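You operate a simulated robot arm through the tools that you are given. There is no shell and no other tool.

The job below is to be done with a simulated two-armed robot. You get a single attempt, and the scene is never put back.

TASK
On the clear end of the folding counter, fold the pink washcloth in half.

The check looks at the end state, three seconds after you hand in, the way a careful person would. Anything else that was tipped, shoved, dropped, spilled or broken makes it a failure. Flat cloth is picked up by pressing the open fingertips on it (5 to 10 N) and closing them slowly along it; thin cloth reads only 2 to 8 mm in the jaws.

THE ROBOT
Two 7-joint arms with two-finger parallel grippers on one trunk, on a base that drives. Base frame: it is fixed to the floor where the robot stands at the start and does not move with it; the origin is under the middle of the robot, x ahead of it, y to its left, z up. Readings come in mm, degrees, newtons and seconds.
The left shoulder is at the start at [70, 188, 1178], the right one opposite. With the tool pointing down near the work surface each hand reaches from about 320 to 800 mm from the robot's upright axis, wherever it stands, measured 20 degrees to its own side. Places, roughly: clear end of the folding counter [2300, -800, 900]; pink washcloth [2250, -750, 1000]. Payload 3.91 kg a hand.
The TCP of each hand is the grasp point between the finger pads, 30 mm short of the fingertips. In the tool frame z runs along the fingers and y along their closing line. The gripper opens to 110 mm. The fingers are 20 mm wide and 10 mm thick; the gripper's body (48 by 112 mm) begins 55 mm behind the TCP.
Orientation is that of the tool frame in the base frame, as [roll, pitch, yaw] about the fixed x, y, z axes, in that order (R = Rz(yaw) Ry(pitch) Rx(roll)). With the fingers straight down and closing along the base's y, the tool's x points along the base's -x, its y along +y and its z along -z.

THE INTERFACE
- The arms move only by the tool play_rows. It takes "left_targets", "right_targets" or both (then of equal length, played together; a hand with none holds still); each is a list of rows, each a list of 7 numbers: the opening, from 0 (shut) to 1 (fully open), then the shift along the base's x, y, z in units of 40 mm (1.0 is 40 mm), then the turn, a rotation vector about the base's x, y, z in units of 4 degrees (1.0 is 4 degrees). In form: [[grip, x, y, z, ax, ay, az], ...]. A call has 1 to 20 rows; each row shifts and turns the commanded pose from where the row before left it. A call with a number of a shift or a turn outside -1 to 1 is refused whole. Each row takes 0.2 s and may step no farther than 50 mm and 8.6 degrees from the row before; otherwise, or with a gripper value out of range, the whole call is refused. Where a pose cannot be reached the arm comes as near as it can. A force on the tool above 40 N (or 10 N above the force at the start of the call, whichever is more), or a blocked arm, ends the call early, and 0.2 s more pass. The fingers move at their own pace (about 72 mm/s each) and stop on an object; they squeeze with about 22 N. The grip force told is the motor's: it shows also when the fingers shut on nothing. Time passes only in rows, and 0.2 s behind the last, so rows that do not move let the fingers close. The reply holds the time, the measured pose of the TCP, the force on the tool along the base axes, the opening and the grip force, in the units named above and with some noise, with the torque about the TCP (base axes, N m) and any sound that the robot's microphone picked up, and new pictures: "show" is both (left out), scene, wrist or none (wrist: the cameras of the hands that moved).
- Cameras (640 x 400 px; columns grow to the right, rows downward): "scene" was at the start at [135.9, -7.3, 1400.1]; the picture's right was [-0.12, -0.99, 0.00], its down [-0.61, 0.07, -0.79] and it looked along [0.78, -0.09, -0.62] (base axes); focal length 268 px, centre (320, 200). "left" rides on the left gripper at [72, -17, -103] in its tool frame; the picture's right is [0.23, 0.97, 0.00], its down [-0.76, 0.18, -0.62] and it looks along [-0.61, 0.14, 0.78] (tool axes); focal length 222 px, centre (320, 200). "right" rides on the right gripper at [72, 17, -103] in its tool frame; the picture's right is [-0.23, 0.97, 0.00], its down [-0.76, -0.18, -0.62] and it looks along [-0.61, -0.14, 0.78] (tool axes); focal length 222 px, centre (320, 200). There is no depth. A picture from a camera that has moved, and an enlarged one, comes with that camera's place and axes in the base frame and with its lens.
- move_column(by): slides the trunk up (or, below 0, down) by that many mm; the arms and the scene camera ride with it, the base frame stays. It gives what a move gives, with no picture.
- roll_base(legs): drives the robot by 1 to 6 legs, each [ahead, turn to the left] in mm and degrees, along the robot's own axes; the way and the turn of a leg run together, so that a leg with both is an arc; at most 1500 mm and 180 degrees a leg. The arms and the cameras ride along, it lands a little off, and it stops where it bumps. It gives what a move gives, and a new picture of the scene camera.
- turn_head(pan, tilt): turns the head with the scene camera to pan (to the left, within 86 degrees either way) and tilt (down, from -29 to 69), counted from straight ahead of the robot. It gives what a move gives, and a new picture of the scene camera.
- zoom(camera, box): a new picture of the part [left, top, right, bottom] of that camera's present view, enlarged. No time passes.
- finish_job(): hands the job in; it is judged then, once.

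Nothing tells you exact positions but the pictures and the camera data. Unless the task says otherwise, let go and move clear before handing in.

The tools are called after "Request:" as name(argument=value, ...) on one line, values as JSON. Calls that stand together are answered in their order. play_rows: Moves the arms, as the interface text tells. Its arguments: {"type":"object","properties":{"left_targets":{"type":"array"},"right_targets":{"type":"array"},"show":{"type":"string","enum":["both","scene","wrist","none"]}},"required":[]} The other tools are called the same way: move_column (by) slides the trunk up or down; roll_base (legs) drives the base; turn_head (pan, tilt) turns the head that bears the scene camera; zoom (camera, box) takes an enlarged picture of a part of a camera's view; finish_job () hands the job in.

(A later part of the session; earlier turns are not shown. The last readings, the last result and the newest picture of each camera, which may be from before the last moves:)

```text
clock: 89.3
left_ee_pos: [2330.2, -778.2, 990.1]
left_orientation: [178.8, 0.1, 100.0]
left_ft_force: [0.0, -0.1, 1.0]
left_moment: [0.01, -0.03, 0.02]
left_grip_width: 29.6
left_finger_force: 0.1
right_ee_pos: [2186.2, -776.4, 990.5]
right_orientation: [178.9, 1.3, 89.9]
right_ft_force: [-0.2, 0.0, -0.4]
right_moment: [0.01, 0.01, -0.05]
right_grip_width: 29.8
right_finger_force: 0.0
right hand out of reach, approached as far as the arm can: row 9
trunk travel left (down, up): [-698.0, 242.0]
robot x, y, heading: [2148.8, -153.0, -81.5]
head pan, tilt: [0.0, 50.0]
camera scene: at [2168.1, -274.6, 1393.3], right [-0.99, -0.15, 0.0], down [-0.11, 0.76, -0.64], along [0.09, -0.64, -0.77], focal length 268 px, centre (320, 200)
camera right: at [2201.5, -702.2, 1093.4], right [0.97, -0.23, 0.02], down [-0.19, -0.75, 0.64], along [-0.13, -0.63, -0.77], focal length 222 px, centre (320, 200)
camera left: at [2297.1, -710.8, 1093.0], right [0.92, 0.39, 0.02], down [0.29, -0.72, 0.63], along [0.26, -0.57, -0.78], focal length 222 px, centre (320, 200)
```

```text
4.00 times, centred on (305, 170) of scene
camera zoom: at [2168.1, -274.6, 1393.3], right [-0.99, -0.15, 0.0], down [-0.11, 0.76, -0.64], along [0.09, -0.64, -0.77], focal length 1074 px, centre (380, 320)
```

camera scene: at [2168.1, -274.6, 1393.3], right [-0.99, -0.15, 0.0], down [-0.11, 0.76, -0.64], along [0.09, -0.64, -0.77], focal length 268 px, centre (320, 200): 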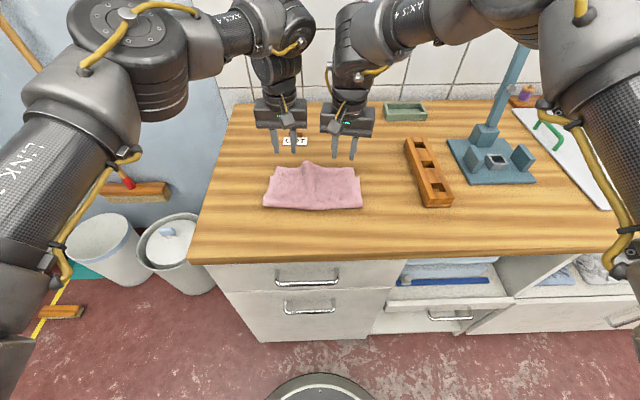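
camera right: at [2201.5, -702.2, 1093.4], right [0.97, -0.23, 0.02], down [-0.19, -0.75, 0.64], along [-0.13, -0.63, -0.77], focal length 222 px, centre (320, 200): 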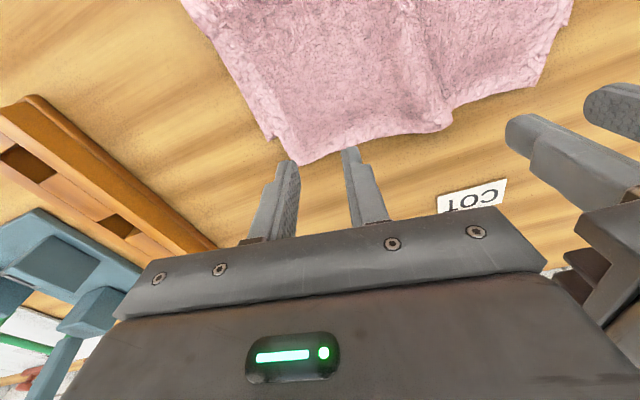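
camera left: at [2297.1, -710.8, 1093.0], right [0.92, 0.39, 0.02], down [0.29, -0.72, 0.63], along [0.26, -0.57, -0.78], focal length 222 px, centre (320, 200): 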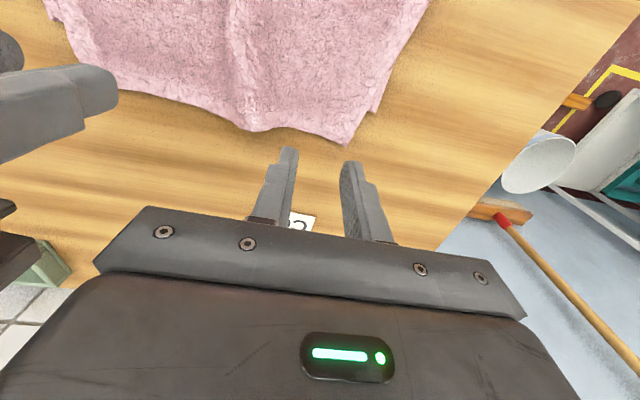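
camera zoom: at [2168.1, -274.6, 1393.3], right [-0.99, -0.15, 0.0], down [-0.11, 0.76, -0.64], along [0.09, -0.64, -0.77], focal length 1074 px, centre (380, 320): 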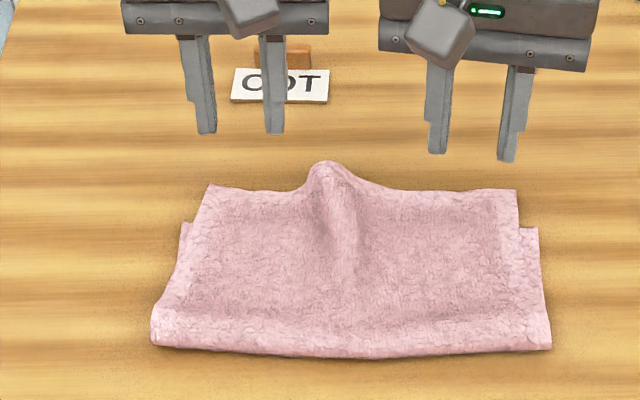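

The left hand is placed; the right needs a lower yaw to reach. I'll rotate it and move it to its corner.

Request:
play_rows(left_targets=[[0.27, 0, 0.03, -0.2, 0, 0, 0], [0.27, 0, 0, -0.2, 0, 0, 0], [0.27, 0, 0, -0.2, 0, 0, 0], [0.27, 0, 0, -0.2, 0, 0, 0], [0.27, 0, 0, -0.1, 0, 0, 0], [0.27, 0, 0, 0, 0, 0, 0]], right_targets=[[0.27, 0, 0, 0, 0.1, 0, -0.95], [0.27, 0, 0, 0, 0.1, 0, -0.95], [0.27, 0, -0.15, -0.3, 0.1, 0, -0.95], [0.27, 0, -0.2, -0.3, 0, 0, -0.95], [0.27, 0, -0.15, -0.3, 0, 0, -0.95], [0.27, 0, 0, 0, 0, 0, 0]], show="wrist")

```text
clock: 90.7
left_ee_pos: [2329.3, -776.6, 954.2]
left_orientation: [178.9, 0.2, 99.9]
left_ft_force: [0.1, 0.1, 0.0]
left_moment: [0.01, -0.01, -0.01]
left_grip_width: 30.0
left_finger_force: 0.1
right_ee_pos: [2185.1, -797.2, 954.1]
right_orientation: [179.0, 0.2, 71.0]
right_ft_force: [-1.0, 0.1, -0.7]
right_moment: [-0.02, -0.01, -0.01]
right_grip_width: 29.6
right_finger_force: 0.0
trunk travel left (down, up): [-698.0, 242.0]
robot x, y, heading: [2151.1, -151.2, -81.6]
head pan, tilt: [0.0, 50.0]
camera right: at [2223.7, -734.2, 1059.1], right [0.85, -0.53, 0.02], down [-0.43, -0.66, 0.62], along [-0.32, -0.53, -0.78], focal length 222 px, centre (320, 200)
camera left: at [2297.9, -709.3, 1056.8], right [0.92, 0.39, 0.02], down [0.29, -0.72, 0.63], along [0.26, -0.57, -0.78], focal length 222 px, centre (320, 200)
```

right: 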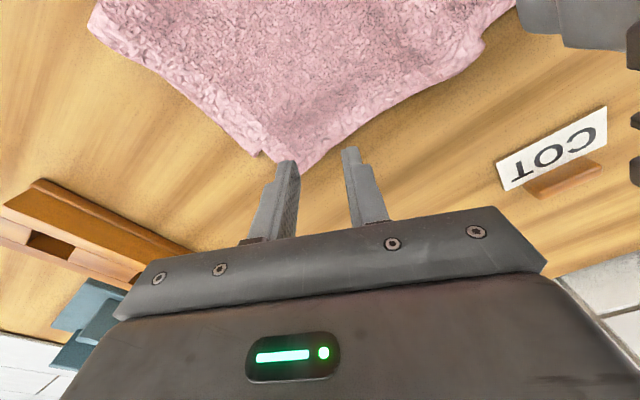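
left: 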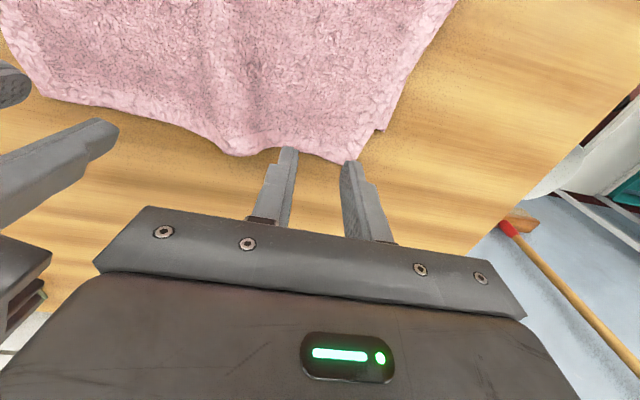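

Request:
play_rows(left_targets=[[0.27, 0, 0.2, -0.1, 0, 0, 0], [0.27, 0, 0, -0.15, 0, 0, 0], [0.27, 0, 0, -0.1, 0, 0, 0], [0.27, 0, 0, 0, 0, 0, 0]], right_targets=[[0.27, 0.08, 0.18, -0.1, 0, 0, 0], [0.27, 0, 0, -0.15, 0, 0, 0], [0.27, 0, 0, -0.1, 0, 0, 0], [0.27, 0, 0, 0, 0, 0, 0]], show="wrist")

```text
clock: 91.7
left_ee_pos: [2328.5, -768.4, 940.8]
left_orientation: [178.9, 0.1, 99.8]
left_ft_force: [0.0, -0.3, 0.4]
left_moment: [-0.02, -0.01, 0.01]
left_grip_width: 29.3
left_finger_force: 0.0
right_ee_pos: [2187.3, -789.3, 941.0]
right_orientation: [179.1, 0.1, 71.1]
right_ft_force: [-1.0, 0.1, -0.9]
right_moment: [0.04, 0.0, -0.01]
right_grip_width: 29.8
right_finger_force: 0.1
trunk travel left (down, up): [-698.0, 242.0]
robot x, y, heading: [2147.3, -153.1, -81.3]
head pan, tilt: [0.0, 50.0]
camera right: at [2227.0, -726.8, 1045.9], right [0.85, -0.53, 0.02], down [-0.42, -0.66, 0.62], along [-0.32, -0.53, -0.78], focal length 222 px, centre (320, 200)
camera left: at [2298.2, -701.6, 1043.1], right [0.92, 0.39, 0.02], down [0.29, -0.72, 0.63], along [0.26, -0.57, -0.78], focal length 222 px, centre (320, 200)
```

right: 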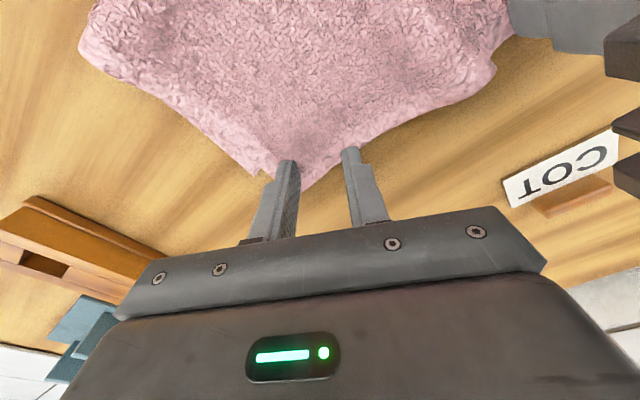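
left: 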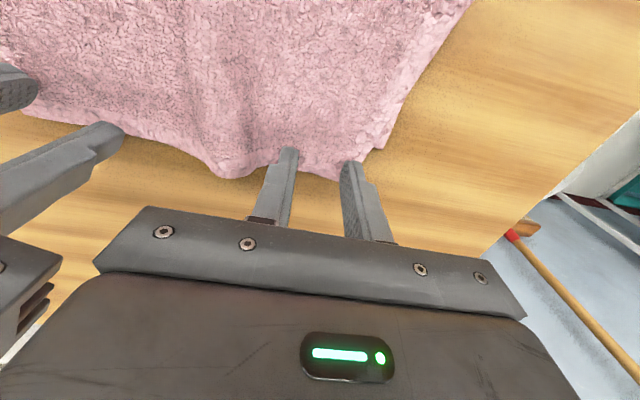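

Request:
play_rows(left_targets=[[0.27, -0.12, 0, 0, 0, 0, 0], [0.27, 0, 0, -0.08, 0, 0, 0], [0.27, 0, 0, -0.07, 0, 0, 0], [0.27, 0, 0, 0, 0, 0, 0]], right_targets=[[0.27, 0.1, -0.07, 0, 0, 0, 0], [0.27, 0, 0, -0.08, 0, 0, 0], [0.27, 0, 0, -0.07, 0, 0, 0], [0.27, 0, 0, 0, 0, 0, 0]], show="none")

```text
clock: 92.7
left_ee_pos: [2323.8, -769.4, 934.6]
left_orientation: [178.9, 0.1, 99.8]
left_ft_force: [-0.1, -0.6, 2.3]
left_moment: [-0.02, 0.02, 0.0]
left_grip_width: 29.7
left_finger_force: 0.0
right_ee_pos: [2191.2, -792.4, 934.3]
right_orientation: [179.1, 0.0, 71.1]
right_ft_force: [-0.5, -0.9, 1.2]
right_moment: [0.02, 0.03, 0.05]
right_grip_width: 29.7
right_finger_force: 0.1
trunk travel left (down, up): [-698.0, 242.0]
robot x, y, heading: [2146.5, -152.5, -81.4]
head pan, tilt: [0.0, 50.0]
```

Request:
play_rows(left_targets=[[0.27, 0, 0, -0.04, 0, 0, 0], [0.27, 0, 0, 0, 0, 0, 0]], right_targets=[[0.27, 0, 0, -0.05, 0, 0, 0], [0.27, 0, 0, 0, 0, 0, 0]], show="wrist")

```text
clock: 93.3
left_ee_pos: [2324.8, -768.7, 933.7]
left_orientation: [178.8, 0.2, 99.9]
left_ft_force: [0.5, -3.0, 7.6]
left_moment: [-0.1, 0.08, 0.01]
left_grip_width: 29.6
left_finger_force: 0.1
right_ee_pos: [2191.6, -792.2, 933.3]
right_orientation: [179.0, 0.2, 71.0]
right_ft_force: [-0.1, -1.8, 4.7]
right_moment: [-0.03, 0.02, 0.03]
right_grip_width: 29.6
right_finger_force: 0.0
trunk travel left (down, up): [-698.0, 242.0]
robot x, y, heading: [2147.6, -154.6, -82.0]
head pan, tilt: [0.0, 50.0]
camera right: at [2230.7, -729.0, 1038.7], right [0.85, -0.53, 0.02], down [-0.42, -0.66, 0.62], along [-0.32, -0.53, -0.78], focal length 222 px, centre (320, 200)
camera left: at [2293.1, -701.1, 1036.4], right [0.92, 0.39, 0.02], down [0.29, -0.72, 0.63], along [0.26, -0.57, -0.78], focal length 222 px, centre (320, 200)
```

right: 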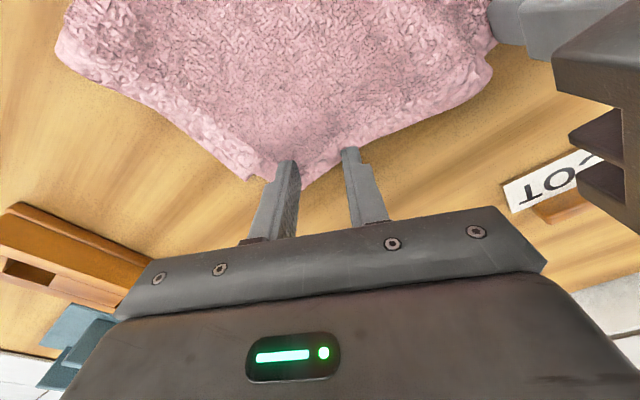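
left: 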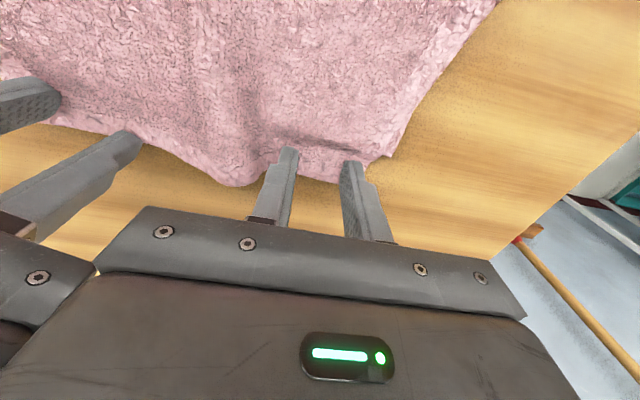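

Both hands press with 5–8 N on the overhang. Closing slowly now.

Request:
play_rows(left_targets=[[0.25, 0, 0, 0, 0, 0, 0], [0.23, 0, 0, 0, 0, 0, 0], [0.21, 0, 0, 0, 0, 0, 0], [0.19, 0, 0, 0, 0, 0, 0], [0.17, 0, 0, 0, 0, 0, 0], [0.15, 0, 0, 0, 0, 0, 0], [0.13, 0, 0, 0, 0, 0, 0], [0.11, 0, 0, 0, 0, 0, 0], [0.09, 0, 0, 0, 0, 0, 0], [0.07, 0, 0, 0, 0, 0, 0], [0.05, 0, 0, 0, 0, 0, 0], [0.03, 0, 0, 0, 0, 0, 0], [0.01, 0, 0, 0, 0, 0, 0], [0, 0, 0, 0, 0, 0, 0], [0, 0, 0, 0, 0, 0, 0]], right_targets=[[0.25, 0, 0, 0, 0, 0, 0], [0.23, 0, 0, 0, 0, 0, 0], [0.21, 0, 0, 0, 0, 0, 0], [0.19, 0, 0, 0, 0, 0, 0], [0.17, 0, 0, 0, 0, 0, 0], [0.15, 0, 0, 0, 0, 0, 0], [0.13, 0, 0, 0, 0, 0, 0], [0.11, 0, 0, 0, 0, 0, 0], [0.09, 0, 0, 0, 0, 0, 0], [0.07, 0, 0, 0, 0, 0, 0], [0.05, 0, 0, 0, 0, 0, 0], [0.03, 0, 0, 0, 0, 0, 0], [0.01, 0, 0, 0, 0, 0, 0], [0, 0, 0, 0, 0, 0, 0], [0, 0, 0, 0, 0, 0, 0]])

Request:
zoom(camera="scene", box=[225, 120, 385, 220])

```text
clock: 96.5
left_ee_pos: [2323.3, -768.3, 933.6]
left_orientation: [178.8, 0.2, 99.9]
left_ft_force: [-1.4, -1.8, 11.4]
left_moment: [0.04, 0.06, -0.02]
left_grip_width: 5.1
left_finger_force: 21.5
right_ee_pos: [2192.0, -792.5, 932.6]
right_orientation: [179.0, 0.1, 71.1]
right_ft_force: [-0.4, 0.2, 3.9]
right_moment: [0.08, 0.02, -0.04]
right_grip_width: 3.9
right_finger_force: 22.4
trunk travel left (down, up): [-698.0, 242.0]
robot x, y, heading: [2148.7, -149.0, -81.5]
head pan, tilt: [0.0, 50.0]
camera scene: at [2167.4, -272.9, 1393.5], right [-0.99, -0.15, 0.0], down [-0.11, 0.76, -0.64], along [0.09, -0.64, -0.77], focal length 268 px, centre (320, 200)
camera right: at [2230.3, -728.3, 1038.7], right [0.85, -0.53, 0.02], down [-0.42, -0.66, 0.62], along [-0.32, -0.53, -0.78], focal length 222 px, centre (320, 200)
camera left: at [2292.6, -700.4, 1036.4], right [0.92, 0.39, 0.02], down [0.29, -0.72, 0.63], along [0.26, -0.57, -0.78], focal length 222 px, centre (320, 200)
```

scene: 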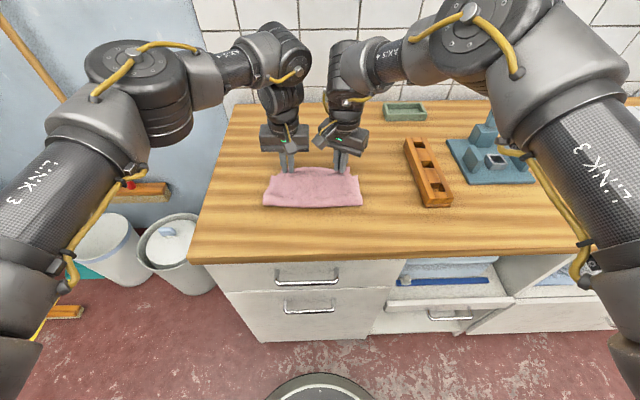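
right: 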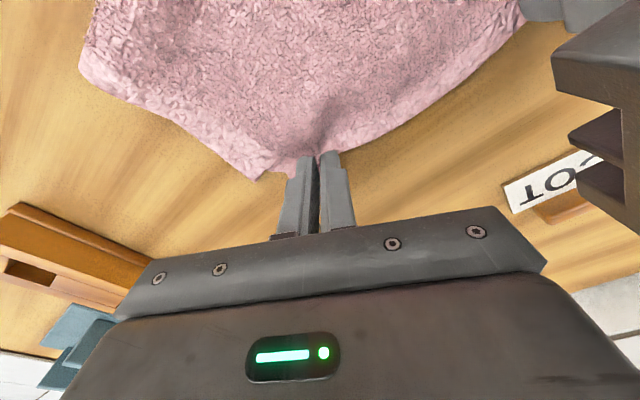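
left: 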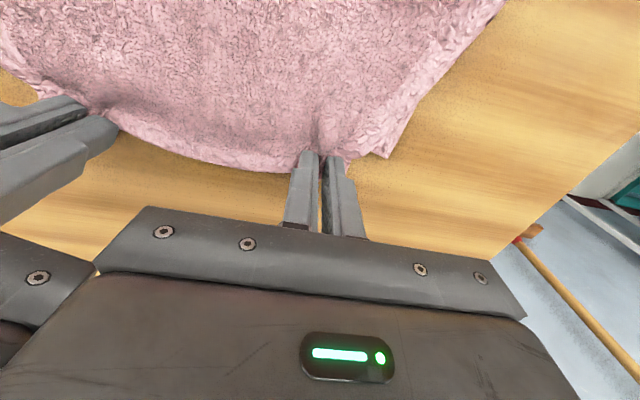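

```text
4.00 times, centred on (305, 170) of scene
camera zoom: at [2167.4, -272.9, 1393.5], right [-0.99, -0.15, 0.0], down [-0.11, 0.76, -0.64], along [0.09, -0.64, -0.77], focal length 1074 px, centre (380, 320)
```

zoom: 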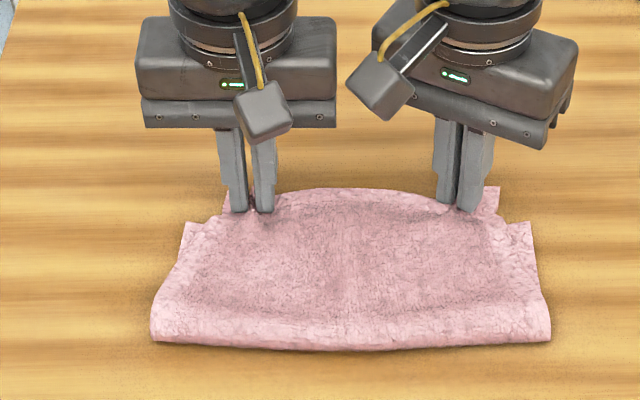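

Both corners are gripped (5.1 and 3.9 mm). I'll lift them up and a bit toward me, spreading them slightly to straighten the edge.

Request:
play_rows(left_targets=[[0, 0, 0, 0.3, 0, 0, 0], [0, 0.05, 0.1, 0.4, 0, 0, 0], [0, 0.05, 0.2, 0.4, 0, 0, 0], [0, 0.05, 0.2, 0.4, 0, 0, 0], [0, 0.05, 0.3, 0.4, 0, 0, 0], [0, 0, 0.3, 0.2, 0, 0, 0], [0, 0, 0, 0, 0, 0, 0]], right_targets=[[0, 0, 0, 0.3, 0, 0, 0], [0, -0.05, 0.1, 0.4, 0, 0, 0], [0, -0.05, 0.2, 0.4, 0, 0, 0], [0, -0.05, 0.2, 0.4, 0, 0, 0], [0, -0.05, 0.3, 0.4, 0, 0, 0], [0, 0, 0.3, 0.2, 0, 0, 0], [0, 0, 0, 0, 0, 0, 0]])

Request:
zoom(camera="scene", box=[225, 120, 385, 220])

```text
clock: 98.1
left_ee_pos: [2332.0, -725.6, 1016.1]
left_orientation: [178.8, 0.0, 99.9]
left_ft_force: [-4.2, -0.8, 0.2]
left_moment: [0.0, 0.16, 0.0]
left_grip_width: 4.5
left_finger_force: 21.9
right_ee_pos: [2184.7, -750.5, 1016.3]
right_orientation: [179.1, 0.0, 71.2]
right_ft_force: [5.5, 0.2, 0.5]
right_moment: [0.03, -0.15, -0.05]
right_grip_width: 3.6
right_finger_force: 22.1
trunk travel left (down, up): [-698.0, 242.0]
robot x, y, heading: [2148.5, -150.8, -81.7]
head pan, tilt: [0.0, 50.0]
camera scene: at [2167.9, -275.7, 1393.1], right [-0.99, -0.15, 0.0], down [-0.11, 0.76, -0.64], along [0.09, -0.64, -0.77], focal length 268 px, centre (320, 200)
camera right: at [2223.1, -686.1, 1120.9], right [0.85, -0.53, 0.02], down [-0.42, -0.66, 0.62], along [-0.32, -0.53, -0.78], focal length 222 px, centre (320, 200)
camera left: at [2300.8, -659.0, 1119.3], right [0.92, 0.39, 0.02], down [0.29, -0.72, 0.63], along [0.26, -0.57, -0.78], focal length 222 px, centre (320, 200)
```

scene: 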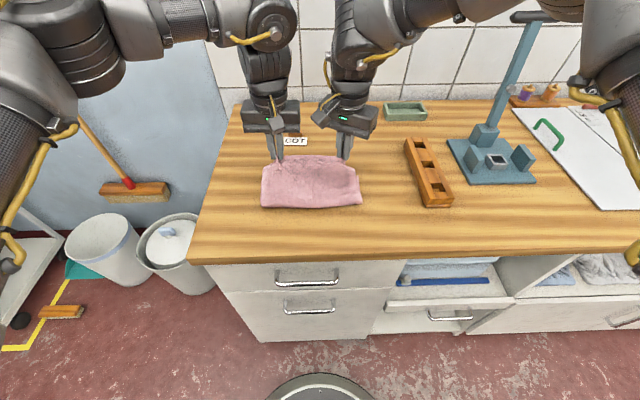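
right: 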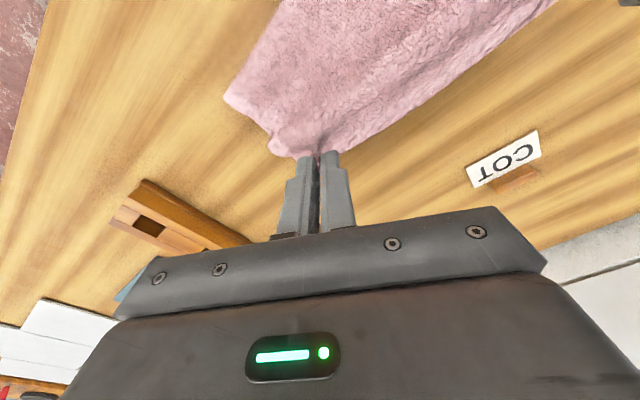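
left: 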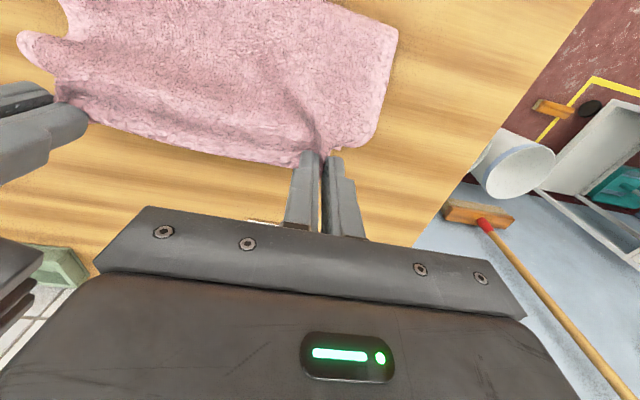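

```text
4.00 times, centred on (305, 170) of scene
camera zoom: at [2167.9, -275.7, 1393.1], right [-0.99, -0.15, 0.0], down [-0.11, 0.76, -0.64], along [0.09, -0.64, -0.77], focal length 1074 px, centre (380, 320)
```

zoom: 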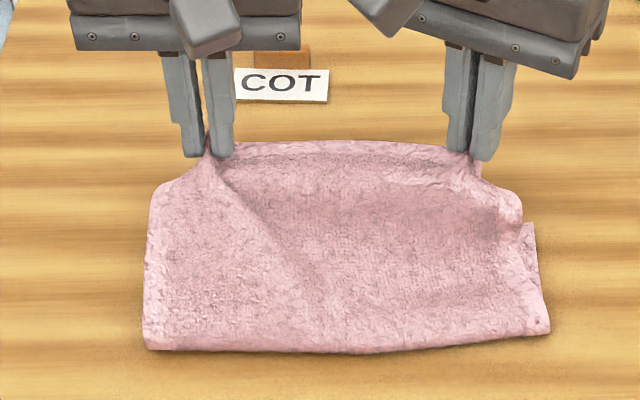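

I need to check whether the left fingers also caught the lower layer.

Request:
zoom(camera="left", box=[200, 0, 440, 200])

Request:
zoom(camera="scene", box=[250, 140, 330, 210])

Request:
zoom(camera="right", box=[200, 0, 440, 200])

```text
2.00 times, centred on (320, 100) of left
camera zoom: at [2300.8, -659.0, 1119.3], right [0.92, 0.39, 0.02], down [0.29, -0.72, 0.63], along [0.26, -0.57, -0.78], focal length 444 px, centre (320, 400)
```

zoom: 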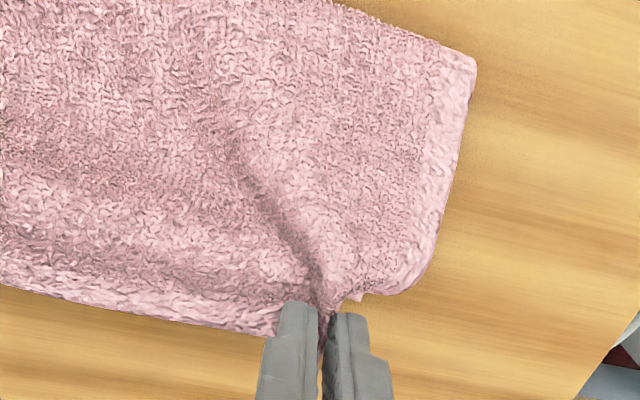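

```text
5.71 times, centred on (290, 175) of scene
camera zoom: at [2167.9, -275.7, 1393.1], right [-0.99, -0.15, 0.0], down [-0.11, 0.76, -0.64], along [0.09, -0.64, -0.77], focal length 1534 px, centre (491, 343)
```

zoom: 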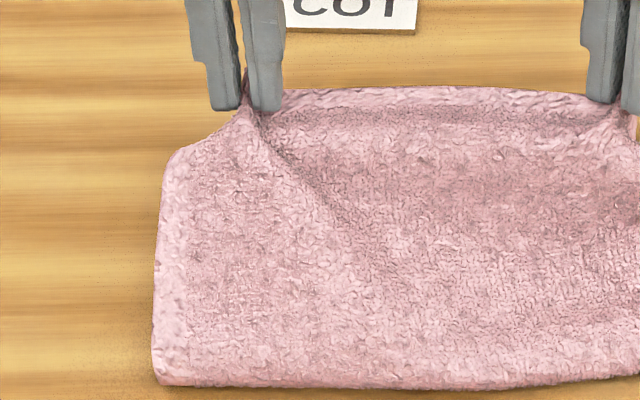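

```text
2.00 times, centred on (320, 100) of right
camera zoom: at [2223.1, -686.1, 1120.9], right [0.85, -0.53, 0.02], down [-0.42, -0.66, 0.62], along [-0.32, -0.53, -0.78], focal length 444 px, centre (320, 400)
```

zoom: 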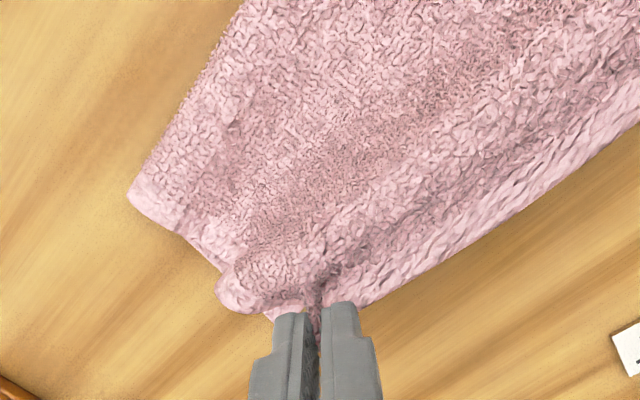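

Request:
play_rows(left_targets=[[0, 0, 0.35, 0.3, 0, 0, 0], [0, 0, 0.4, 0.2, 0, 0, 0], [0, 0, 0.4, 0, 0, 0, 0], [0, 0, 0, 0, 0, 0, 0]], right_targets=[[0, 0, 0.35, 0.3, 0, 0, 0], [0, 0, 0.4, 0.2, 0, 0, 0], [0, 0, 0.4, 0, 0, 0, 0], [0, 0, 0, 0, 0, 0, 0]])

Request:
zoom(camera="scene", box=[225, 120, 385, 220])

```text
clock: 99.1
left_ee_pos: [2332.2, -678.9, 1037.2]
left_orientation: [178.8, 0.1, 99.9]
left_ft_force: [-4.5, -0.2, 0.2]
left_moment: [0.0, 0.16, 0.0]
left_grip_width: 4.8
left_finger_force: 22.1
right_ee_pos: [2184.3, -702.4, 1036.2]
right_orientation: [179.1, 0.1, 71.1]
right_ft_force: [4.6, 0.1, 0.3]
right_moment: [0.01, -0.14, -0.02]
right_grip_width: 3.3
right_finger_force: 21.6
trunk travel left (down, up): [-698.0, 242.0]
robot x, y, heading: [2148.5, -152.2, -81.6]
head pan, tilt: [0.0, 50.0]
camera scene: at [2168.0, -275.0, 1393.2], right [-0.99, -0.15, 0.0], down [-0.11, 0.76, -0.64], along [0.09, -0.64, -0.77], focal length 268 px, centre (320, 200)
camera right: at [2223.3, -640.0, 1141.2], right [0.85, -0.53, 0.02], down [-0.42, -0.66, 0.62], along [-0.32, -0.53, -0.78], focal length 222 px, centre (320, 200)
camera left: at [2300.5, -612.1, 1139.7], right [0.92, 0.39, 0.02], down [0.29, -0.72, 0.63], along [0.26, -0.57, -0.78], focal length 222 px, centre (320, 200)
```

scene: 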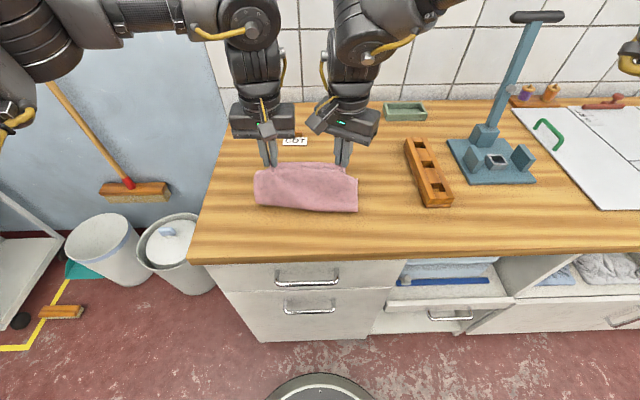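
right: 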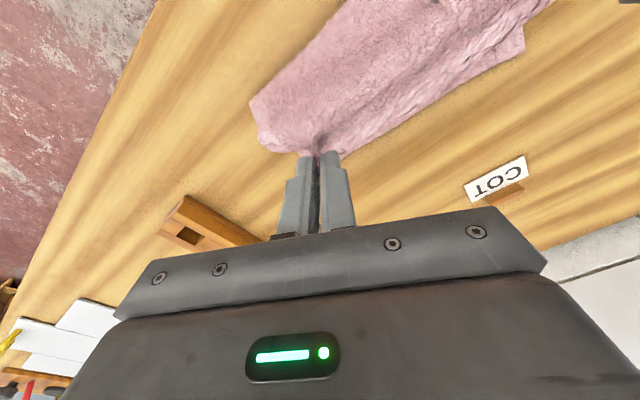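
left: 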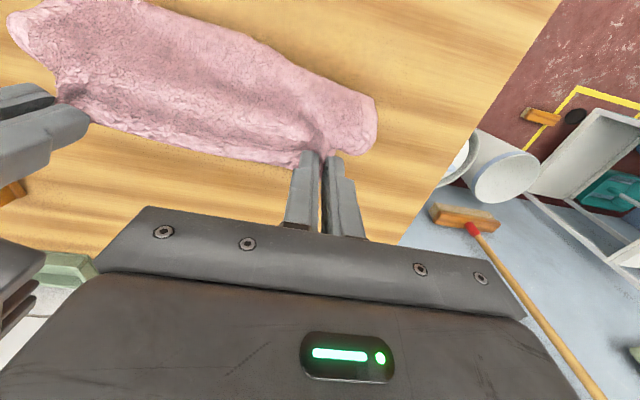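

```text
4.00 times, centred on (305, 170) of scene
camera zoom: at [2168.0, -275.0, 1393.2], right [-0.99, -0.15, 0.0], down [-0.11, 0.76, -0.64], along [0.09, -0.64, -0.77], focal length 1074 px, centre (380, 320)
```

zoom: 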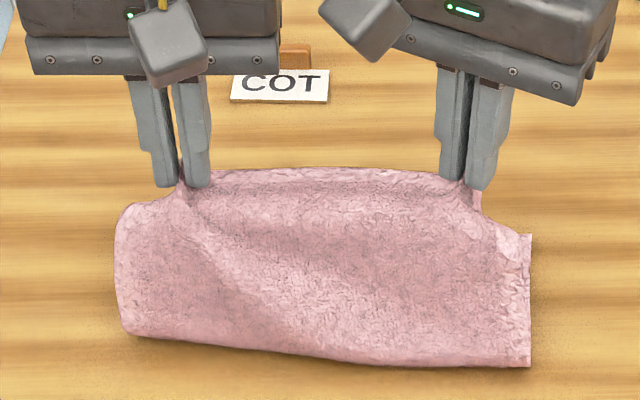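

The lower layer's left corner is still lying on the counter, so only the top layer is held. The bottom far edge runs from about (2138,-777) to (2364,-748); I'll lay the held edge back onto it.

Request:
play_rows(left_targets=[[0, -0.02, -0.4, -0.1, 0, 0, 0], [0, -0.02, -0.4, -0.3, 0, 0, 0], [0, -0.02, -0.3, -0.4, 0, 0, 0], [0, -0.02, -0.2, -0.5, 0, 0, 0], [0, 0, -0.12, -0.5, 0, 0, 0], [0, 0, -0.05, -0.3, 0, 0, 0], [0, 0, 0, 0, 0, 0, 0]], right_targets=[[0, -0.04, -0.4, -0.1, 0, 0, 0], [0, -0.04, -0.4, -0.3, 0, 0, 0], [0, -0.04, -0.3, -0.4, 0, 0, 0], [0, -0.04, -0.2, -0.5, 0, 0, 0], [0, 0, -0.15, -0.5, 0, 0, 0], [0, 0, -0.05, -0.3, 0, 0, 0], [0, 0, 0, 0, 0, 0, 0]])

Request:
zoom(camera="scene", box=[225, 120, 385, 220])

```text
clock: 100.7
left_ee_pos: [2329.3, -737.9, 952.4]
left_orientation: [178.8, 0.2, 99.9]
left_ft_force: [-8.9, -1.1, 0.9]
left_moment: [-0.07, 0.3, -0.01]
left_grip_width: 4.7
left_finger_force: 22.0
right_ee_pos: [2178.0, -762.7, 952.4]
right_orientation: [179.1, 0.0, 71.1]
right_ft_force: [9.4, 0.4, -0.1]
right_moment: [0.01, -0.26, -0.03]
right_grip_width: 3.6
right_finger_force: 22.5
trunk travel left (down, up): [-698.0, 242.0]
robot x, y, heading: [2150.8, -151.8, -81.7]
head pan, tilt: [0.0, 50.0]
camera scene: at [2168.0, -274.6, 1393.3], right [-0.99, -0.15, 0.0], down [-0.11, 0.76, -0.64], along [0.09, -0.64, -0.77], focal length 268 px, centre (320, 200)
camera right: at [2216.9, -699.5, 1058.0], right [0.85, -0.53, 0.02], down [-0.42, -0.66, 0.62], along [-0.32, -0.53, -0.78], focal length 222 px, centre (320, 200)
camera left: at [2297.2, -670.3, 1055.1], right [0.92, 0.39, 0.02], down [0.29, -0.72, 0.63], along [0.26, -0.57, -0.78], focal length 222 px, centre (320, 200)
```

scene: 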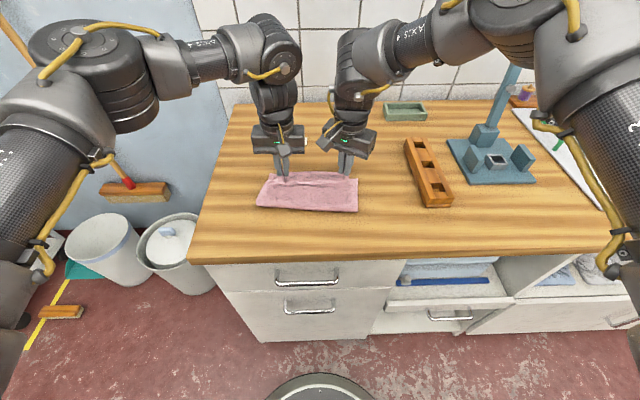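
right: 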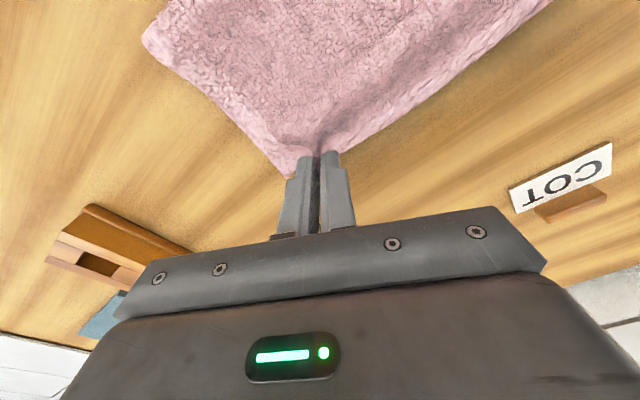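
left: 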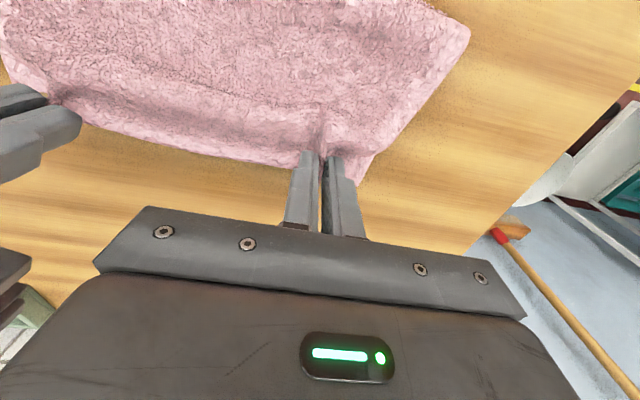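

```text
4.00 times, centred on (305, 170) of scene
camera zoom: at [2168.0, -274.6, 1393.3], right [-0.99, -0.15, 0.0], down [-0.11, 0.76, -0.64], along [0.09, -0.64, -0.77], focal length 1074 px, centre (380, 320)
```

zoom: 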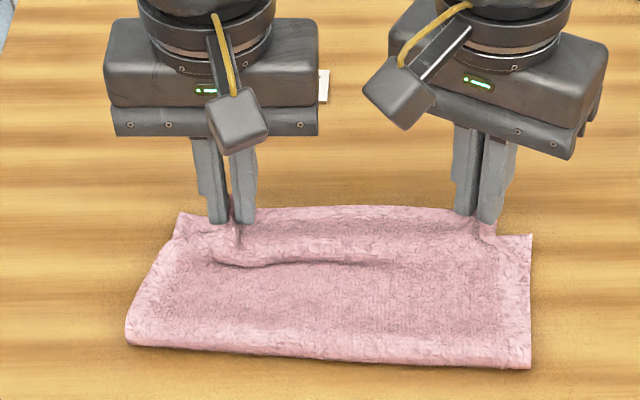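

The edges line up well now. I'll lower until light contact, then open slowly.

Request:
play_rows(left_targets=[[0, 0, 0, -0.15, 0, 0, 0], [0, 0, 0, -0.1, 0, 0, 0], [0, 0, 0, -0.06, 0, 0, 0], [0, 0, 0, 0, 0, 0, 0]], right_targets=[[0, 0, 0, -0.15, 0, 0, 0], [0, 0, 0, -0.1, 0, 0, 0], [0, 0, 0, -0.06, 0, 0, 0], [0, 0, 0, 0, 0, 0, 0]], show="none")

```text
clock: 101.7
left_ee_pos: [2328.9, -736.9, 939.4]
left_orientation: [178.9, 0.1, 99.9]
left_ft_force: [-7.4, -2.4, 4.2]
left_moment: [-0.03, 0.23, -0.01]
left_grip_width: 4.8
left_finger_force: 21.9
right_ee_pos: [2178.3, -760.7, 940.0]
right_orientation: [179.0, 0.1, 71.0]
right_ft_force: [8.6, 0.9, 1.6]
right_moment: [0.08, -0.32, -0.03]
right_grip_width: 4.0
right_finger_force: 21.8
trunk travel left (down, up): [-698.0, 242.0]
robot x, y, heading: [2148.5, -154.0, -81.4]
head pan, tilt: [0.0, 50.0]
```

Request:
play_rows(left_targets=[[0, 0, 0, -0.02, 0, 0, 0], [0.05, 0, 0, 0, 0, 0, 0], [0.07, 0, 0, 0, 0, 0, 0], [0.09, 0, 0, 0, 0, 0, 0], [0.11, 0, 0, 0, 0, 0, 0], [0.13, 0, 0, 0, 0, 0, 0], [0.15, 0, 0, 0, 0, 0, 0], [0.17, 0, 0, 0, 0, 0, 0], [0.19, 0, 0, 0, 0, 0, 0], [0.21, 0, 0, 0, 0, 0, 0], [0.23, 0, 0, 0, 0, 0, 0], [0.25, 0, 0, 0, 0, 0, 0], [0.27, 0, 0, 0, 0, 0, 0], [0.28, 0, 0, 0, 0, 0, 0]], right_targets=[[0, 0, 0, -0.05, 0, 0, 0], [0.05, 0, 0, 0, 0, 0, 0], [0.07, 0, 0, 0, 0, 0, 0], [0.09, 0, 0, 0, 0, 0, 0], [0.11, 0, 0, 0, 0, 0, 0], [0.13, 0, 0, 0, 0, 0, 0], [0.15, 0, 0, 0, 0, 0, 0], [0.17, 0, 0, 0, 0, 0, 0], [0.19, 0, 0, 0, 0, 0, 0], [0.21, 0, 0, 0, 0, 0, 0], [0.23, 0, 0, 0, 0, 0, 0], [0.25, 0, 0, 0, 0, 0, 0], [0.27, 0, 0, 0, 0, 0, 0], [0.28, 0, 0, 0, 0, 0, 0]], show="scene")

Request:
zoom(camera="scene", box=[225, 120, 385, 220])

```text
clock: 104.7
left_ee_pos: [2328.8, -737.4, 939.1]
left_orientation: [178.6, 0.1, 99.9]
left_ft_force: [0.1, -0.5, 1.3]
left_moment: [-0.01, 0.03, 0.02]
left_grip_width: 30.2
left_finger_force: 0.0
right_ee_pos: [2178.3, -762.1, 937.7]
right_orientation: [179.1, 0.1, 71.1]
right_ft_force: [1.3, -0.4, 1.9]
right_moment: [0.02, 0.03, -0.02]
right_grip_width: 30.8
right_finger_force: 0.0
trunk travel left (down, up): [-698.0, 242.0]
robot x, y, heading: [2147.1, -152.3, -81.4]
head pan, tilt: [0.0, 50.0]
camera scene: at [2168.2, -274.7, 1393.3], right [-0.99, -0.15, 0.0], down [-0.11, 0.76, -0.64], along [0.09, -0.64, -0.77], focal length 268 px, centre (320, 200)
```

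scene: 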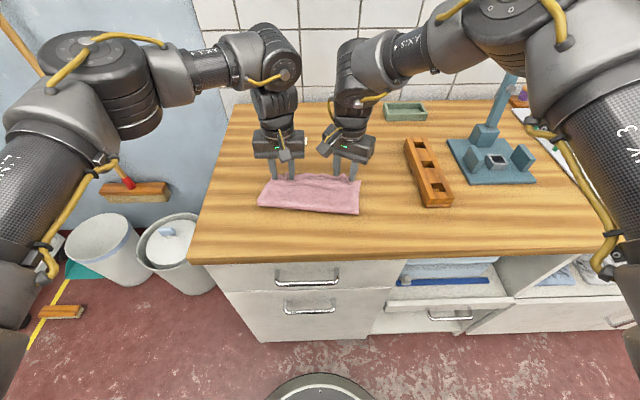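

```text
4.00 times, centred on (305, 170) of scene
camera zoom: at [2168.2, -274.7, 1393.3], right [-0.99, -0.15, 0.0], down [-0.11, 0.76, -0.64], along [0.09, -0.64, -0.77], focal length 1074 px, centre (380, 320)
```

zoom: 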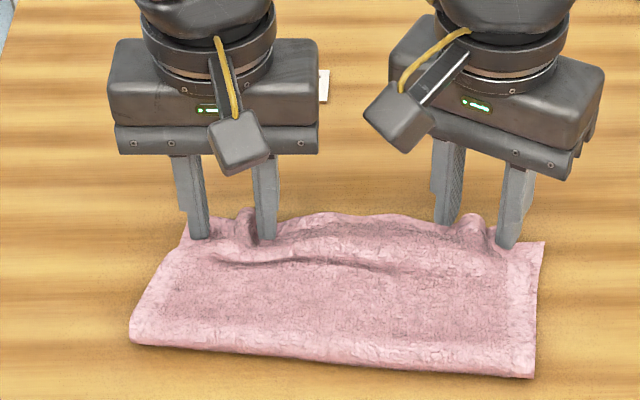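

Request:
play_rows(left_targets=[[0.3, 0, 0, 0.15, 0, 0, 0], [0.35, 0, 0, 0.4, 0, 0, 0], [0.35, 0, 0, 0.8, 0, 0, 0], [0.35, 0.3, 0, 0.9, 0, 0, 0], [0.35, 0.8, 0.2, 0.7, 0, 0, 0], [0.35, 0.9, 0.2, 0.5, 0, 0, 0], [0.35, 0.9, 0.2, 0.3, 0, 0, 0]], right_targets=[[0.3, 0, 0, 0.15, 0, 0, 0], [0.35, 0, 0, 0.4, 0, 0, 0], [0.35, 0, 0, 0.8, 0, 0, 0], [0.35, -0.3, 0, 0.9, 0, 0, 0], [0.35, -0.8, 0.2, 0.7, 0, 0, 0.5], [0.35, -0.9, 0.2, 0.5, 0, 0, 0.9], [0.35, -0.9, 0.2, 0.3, 0, 0, 0.9]])

Request:
zoom(camera="scene", box=[225, 120, 385, 220])

```text
clock: 106.3
left_ee_pos: [2444.8, -712.9, 1090.6]
left_orientation: [178.8, 0.2, 99.9]
left_ft_force: [-0.8, -0.1, -0.7]
left_moment: [-0.03, 0.03, 0.01]
left_grip_width: 38.5
left_finger_force: 0.1
right_ee_pos: [2061.4, -739.8, 1087.8]
right_orientation: [179.1, 0.1, 80.5]
right_ft_force: [-0.6, -0.1, -0.2]
right_moment: [0.03, 0.03, 0.02]
right_grip_width: 38.5
right_finger_force: 0.0
trunk travel left (down, up): [-698.0, 242.0]
robot x, y, heading: [2147.6, -154.4, -81.4]
head pan, tilt: [0.0, 50.0]
camera scene: at [2167.7, -273.2, 1393.4], right [-0.99, -0.15, 0.0], down [-0.11, 0.76, -0.64], along [0.09, -0.64, -0.77], focal length 268 px, centre (320, 200)
camera right: at [2089.7, -670.1, 1192.7], right [0.92, -0.39, 0.02], down [-0.31, -0.72, 0.62], along [-0.23, -0.58, -0.78], focal length 222 px, centre (320, 200)
camera left: at [2413.9, -645.1, 1192.9], right [0.92, 0.39, 0.02], down [0.29, -0.72, 0.63], along [0.26, -0.57, -0.78], focal length 222 px, centre (320, 200)
```

scene: 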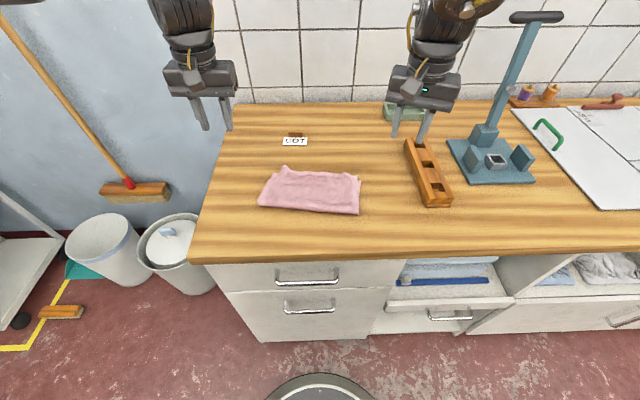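
right: 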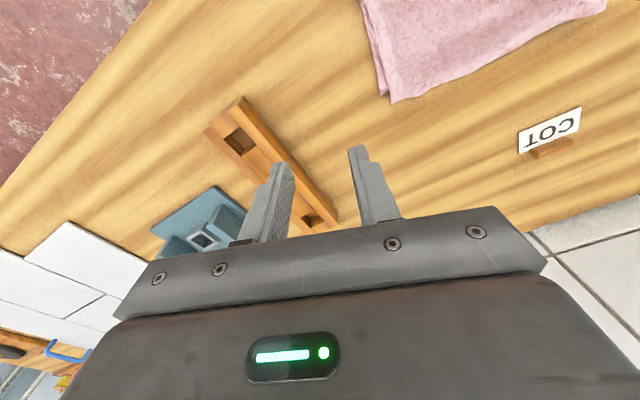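
left: 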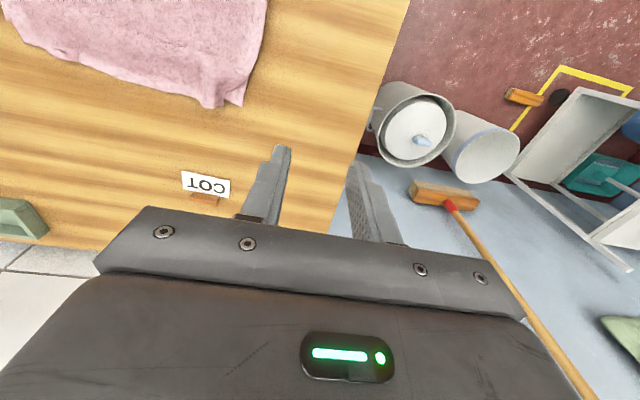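

```text
4.00 times, centred on (305, 170) of scene
camera zoom: at [2167.7, -273.2, 1393.4], right [-0.99, -0.15, 0.0], down [-0.11, 0.76, -0.64], along [0.09, -0.64, -0.77], focal length 1074 px, centre (380, 320)
```

zoom: 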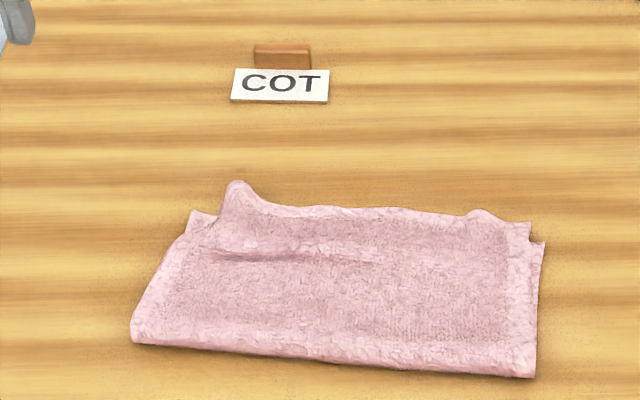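

Much better: the layers match within about 15 mm, with a standing ridge left at the left pinch and a small one at the right. I'll press nearly closed fingers onto each ridge and open them, to spread the cloth flat.

Request:
play_rows(left_targets=[[0.05, -0.475, -0.133, -0.3, 0, 0, 0], [0.05, -0.475, -0.133, -0.5, 0, 0, 0], [0.05, -0.475, -0.133, -0.5, 0, 0, 0], [0.05, -0.475, -0.133, -0.6, 0, 0, 0], [0.05, -0.475, -0.133, -0.6, 0, 0, 0], [0.05, -0.475, -0.133, -0.6, 0, 0, 0], [0.05, 0, 0, 0, 0, 0, 0]], right_targets=[[0.05, 0.486, -0.1, -0.3, 0, 0, -0.4], [0.05, 0.486, -0.1, -0.5, 0, 0, -0.4], [0.05, 0.486, -0.1, -0.5, 0, 0, -0.4], [0.05, 0.486, -0.1, -0.6, 0, 0, -0.4], [0.05, 0.486, -0.1, -0.6, 0, 0, -0.4], [0.05, 0.486, -0.1, -0.6, 0, 0, -0.4], [0.05, 0, 0, 0, 0, 0, 0]])

Request:
zoom(camera="scene", box=[225, 120, 385, 220])

```text
clock: 107.9
left_ee_pos: [2331.2, -744.0, 966.5]
left_orientation: [178.8, 0.1, 99.9]
left_ft_force: [0.0, -0.1, -0.7]
left_moment: [-0.02, 0.01, 0.01]
left_grip_width: 5.6
left_finger_force: 0.0
right_ee_pos: [2177.7, -761.9, 964.0]
right_orientation: [179.2, 0.1, 70.7]
right_ft_force: [0.0, -0.4, -0.1]
right_moment: [0.0, -0.01, 0.0]
right_grip_width: 5.4
right_finger_force: 0.0
trunk travel left (down, up): [-698.0, 242.0]
robot x, y, heading: [2149.2, -151.8, -81.6]
head pan, tilt: [0.0, 50.0]
camera scene: at [2167.9, -273.8, 1393.4], right [-0.99, -0.15, 0.0], down [-0.11, 0.76, -0.64], along [0.09, -0.64, -0.77], focal length 268 px, centre (320, 200)
camera right: at [2217.5, -698.9, 1069.3], right [0.84, -0.54, 0.02], down [-0.43, -0.66, 0.62], along [-0.32, -0.53, -0.78], focal length 222 px, centre (320, 200)
camera left: at [2299.7, -677.3, 1069.6], right [0.92, 0.39, 0.02], down [0.29, -0.72, 0.63], along [0.26, -0.57, -0.78], focal length 222 px, centre (320, 200)
```

scene: 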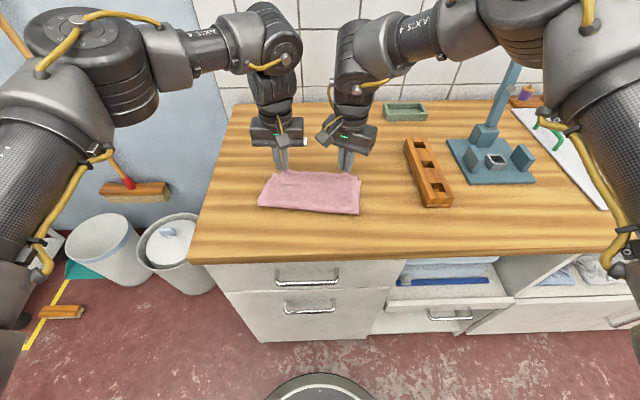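
right: 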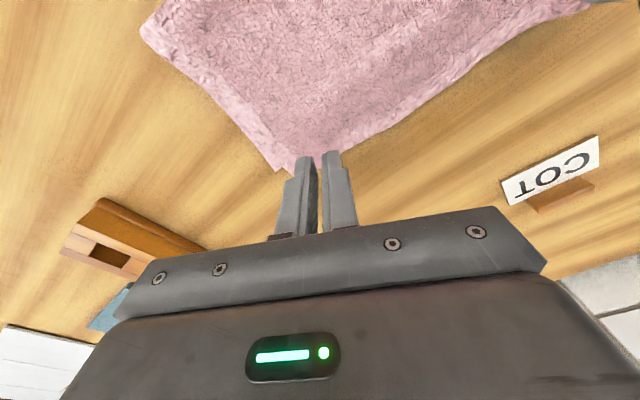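
left: 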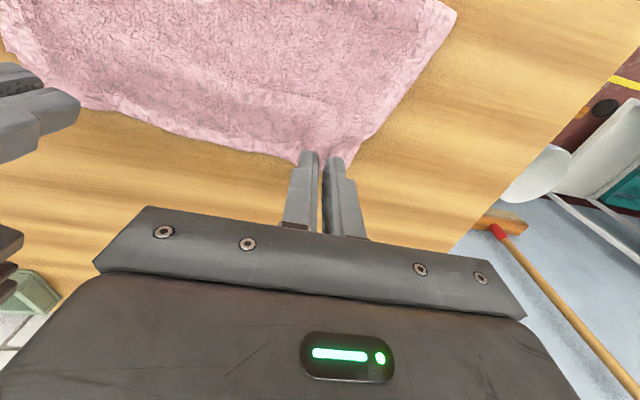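

```text
4.00 times, centred on (305, 170) of scene
camera zoom: at [2167.9, -273.8, 1393.4], right [-0.99, -0.15, 0.0], down [-0.11, 0.76, -0.64], along [0.09, -0.64, -0.77], focal length 1074 px, centre (380, 320)
```

zoom: 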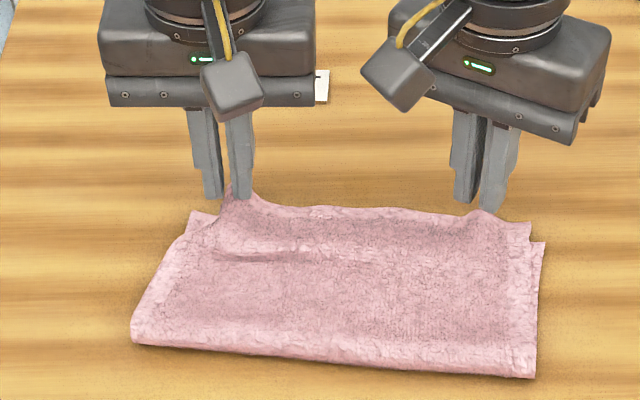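

Request:
play_rows(left_targets=[[0.05, 0, 0, -0.25, 0, 0, 0], [0.05, 0, 0, -0.2, 0, 0, 0], [0.05, 0, 0, -0.12, 0, 0, 0], [0.05, 0, 0, -0.08, 0, 0, 0], [0.05, 0, 0, 0, 0, 0, 0]], right_targets=[[0.05, 0, 0, -0.25, 0, 0, 0], [0.05, 0, 0, -0.2, 0, 0, 0], [0.05, 0, 0, -0.12, 0, 0, 0], [0.05, 0, 0, -0.03, 0, 0, 0], [0.05, 0, 0, 0, 0, 0, 0]], show="none")

```text
clock: 109.1
left_ee_pos: [2330.9, -746.4, 939.6]
left_orientation: [178.8, 0.1, 99.9]
left_ft_force: [-0.3, -0.5, 3.1]
left_moment: [0.01, 0.01, 0.02]
left_grip_width: 5.4
left_finger_force: 0.1
right_ee_pos: [2177.3, -761.8, 940.8]
right_orientation: [179.1, 0.1, 70.7]
right_ft_force: [0.3, 0.1, -0.1]
right_moment: [-0.01, 0.02, 0.02]
right_grip_width: 5.4
right_finger_force: 0.0
trunk travel left (down, up): [-698.0, 242.0]
robot x, y, heading: [2144.5, -155.3, -81.7]
head pan, tilt: [0.0, 50.0]
```

Request:
play_rows(left_targets=[[0.05, 0, 0, -0.04, 0, 0, 0], [0.05, 0, 0, 0, 0, 0, 0], [0.05, 0, 0, 0, 0, 0, 0]], right_targets=[[0.05, 0, 0, -0.05, 0, 0, 0], [0.05, 0, 0, -0.05, 0, 0, 0], [0.05, 0, 0, 0, 0, 0, 0]], show="none")

```text
clock: 109.9
left_ee_pos: [2331.5, -745.2, 938.1]
left_orientation: [178.8, 0.2, 99.9]
left_ft_force: [0.1, -1.9, 5.6]
left_moment: [-0.05, -0.01, 0.01]
left_grip_width: 5.8
left_finger_force: 0.0
right_ee_pos: [2176.8, -761.7, 936.9]
right_orientation: [179.0, 0.1, 70.7]
right_ft_force: [-0.3, 0.5, 2.4]
right_moment: [0.01, -0.04, 0.03]
right_grip_width: 5.5
right_finger_force: 0.1
trunk travel left (down, up): [-698.0, 242.0]
robot x, y, heading: [2147.0, -150.1, -81.5]
head pan, tilt: [0.0, 50.0]
```

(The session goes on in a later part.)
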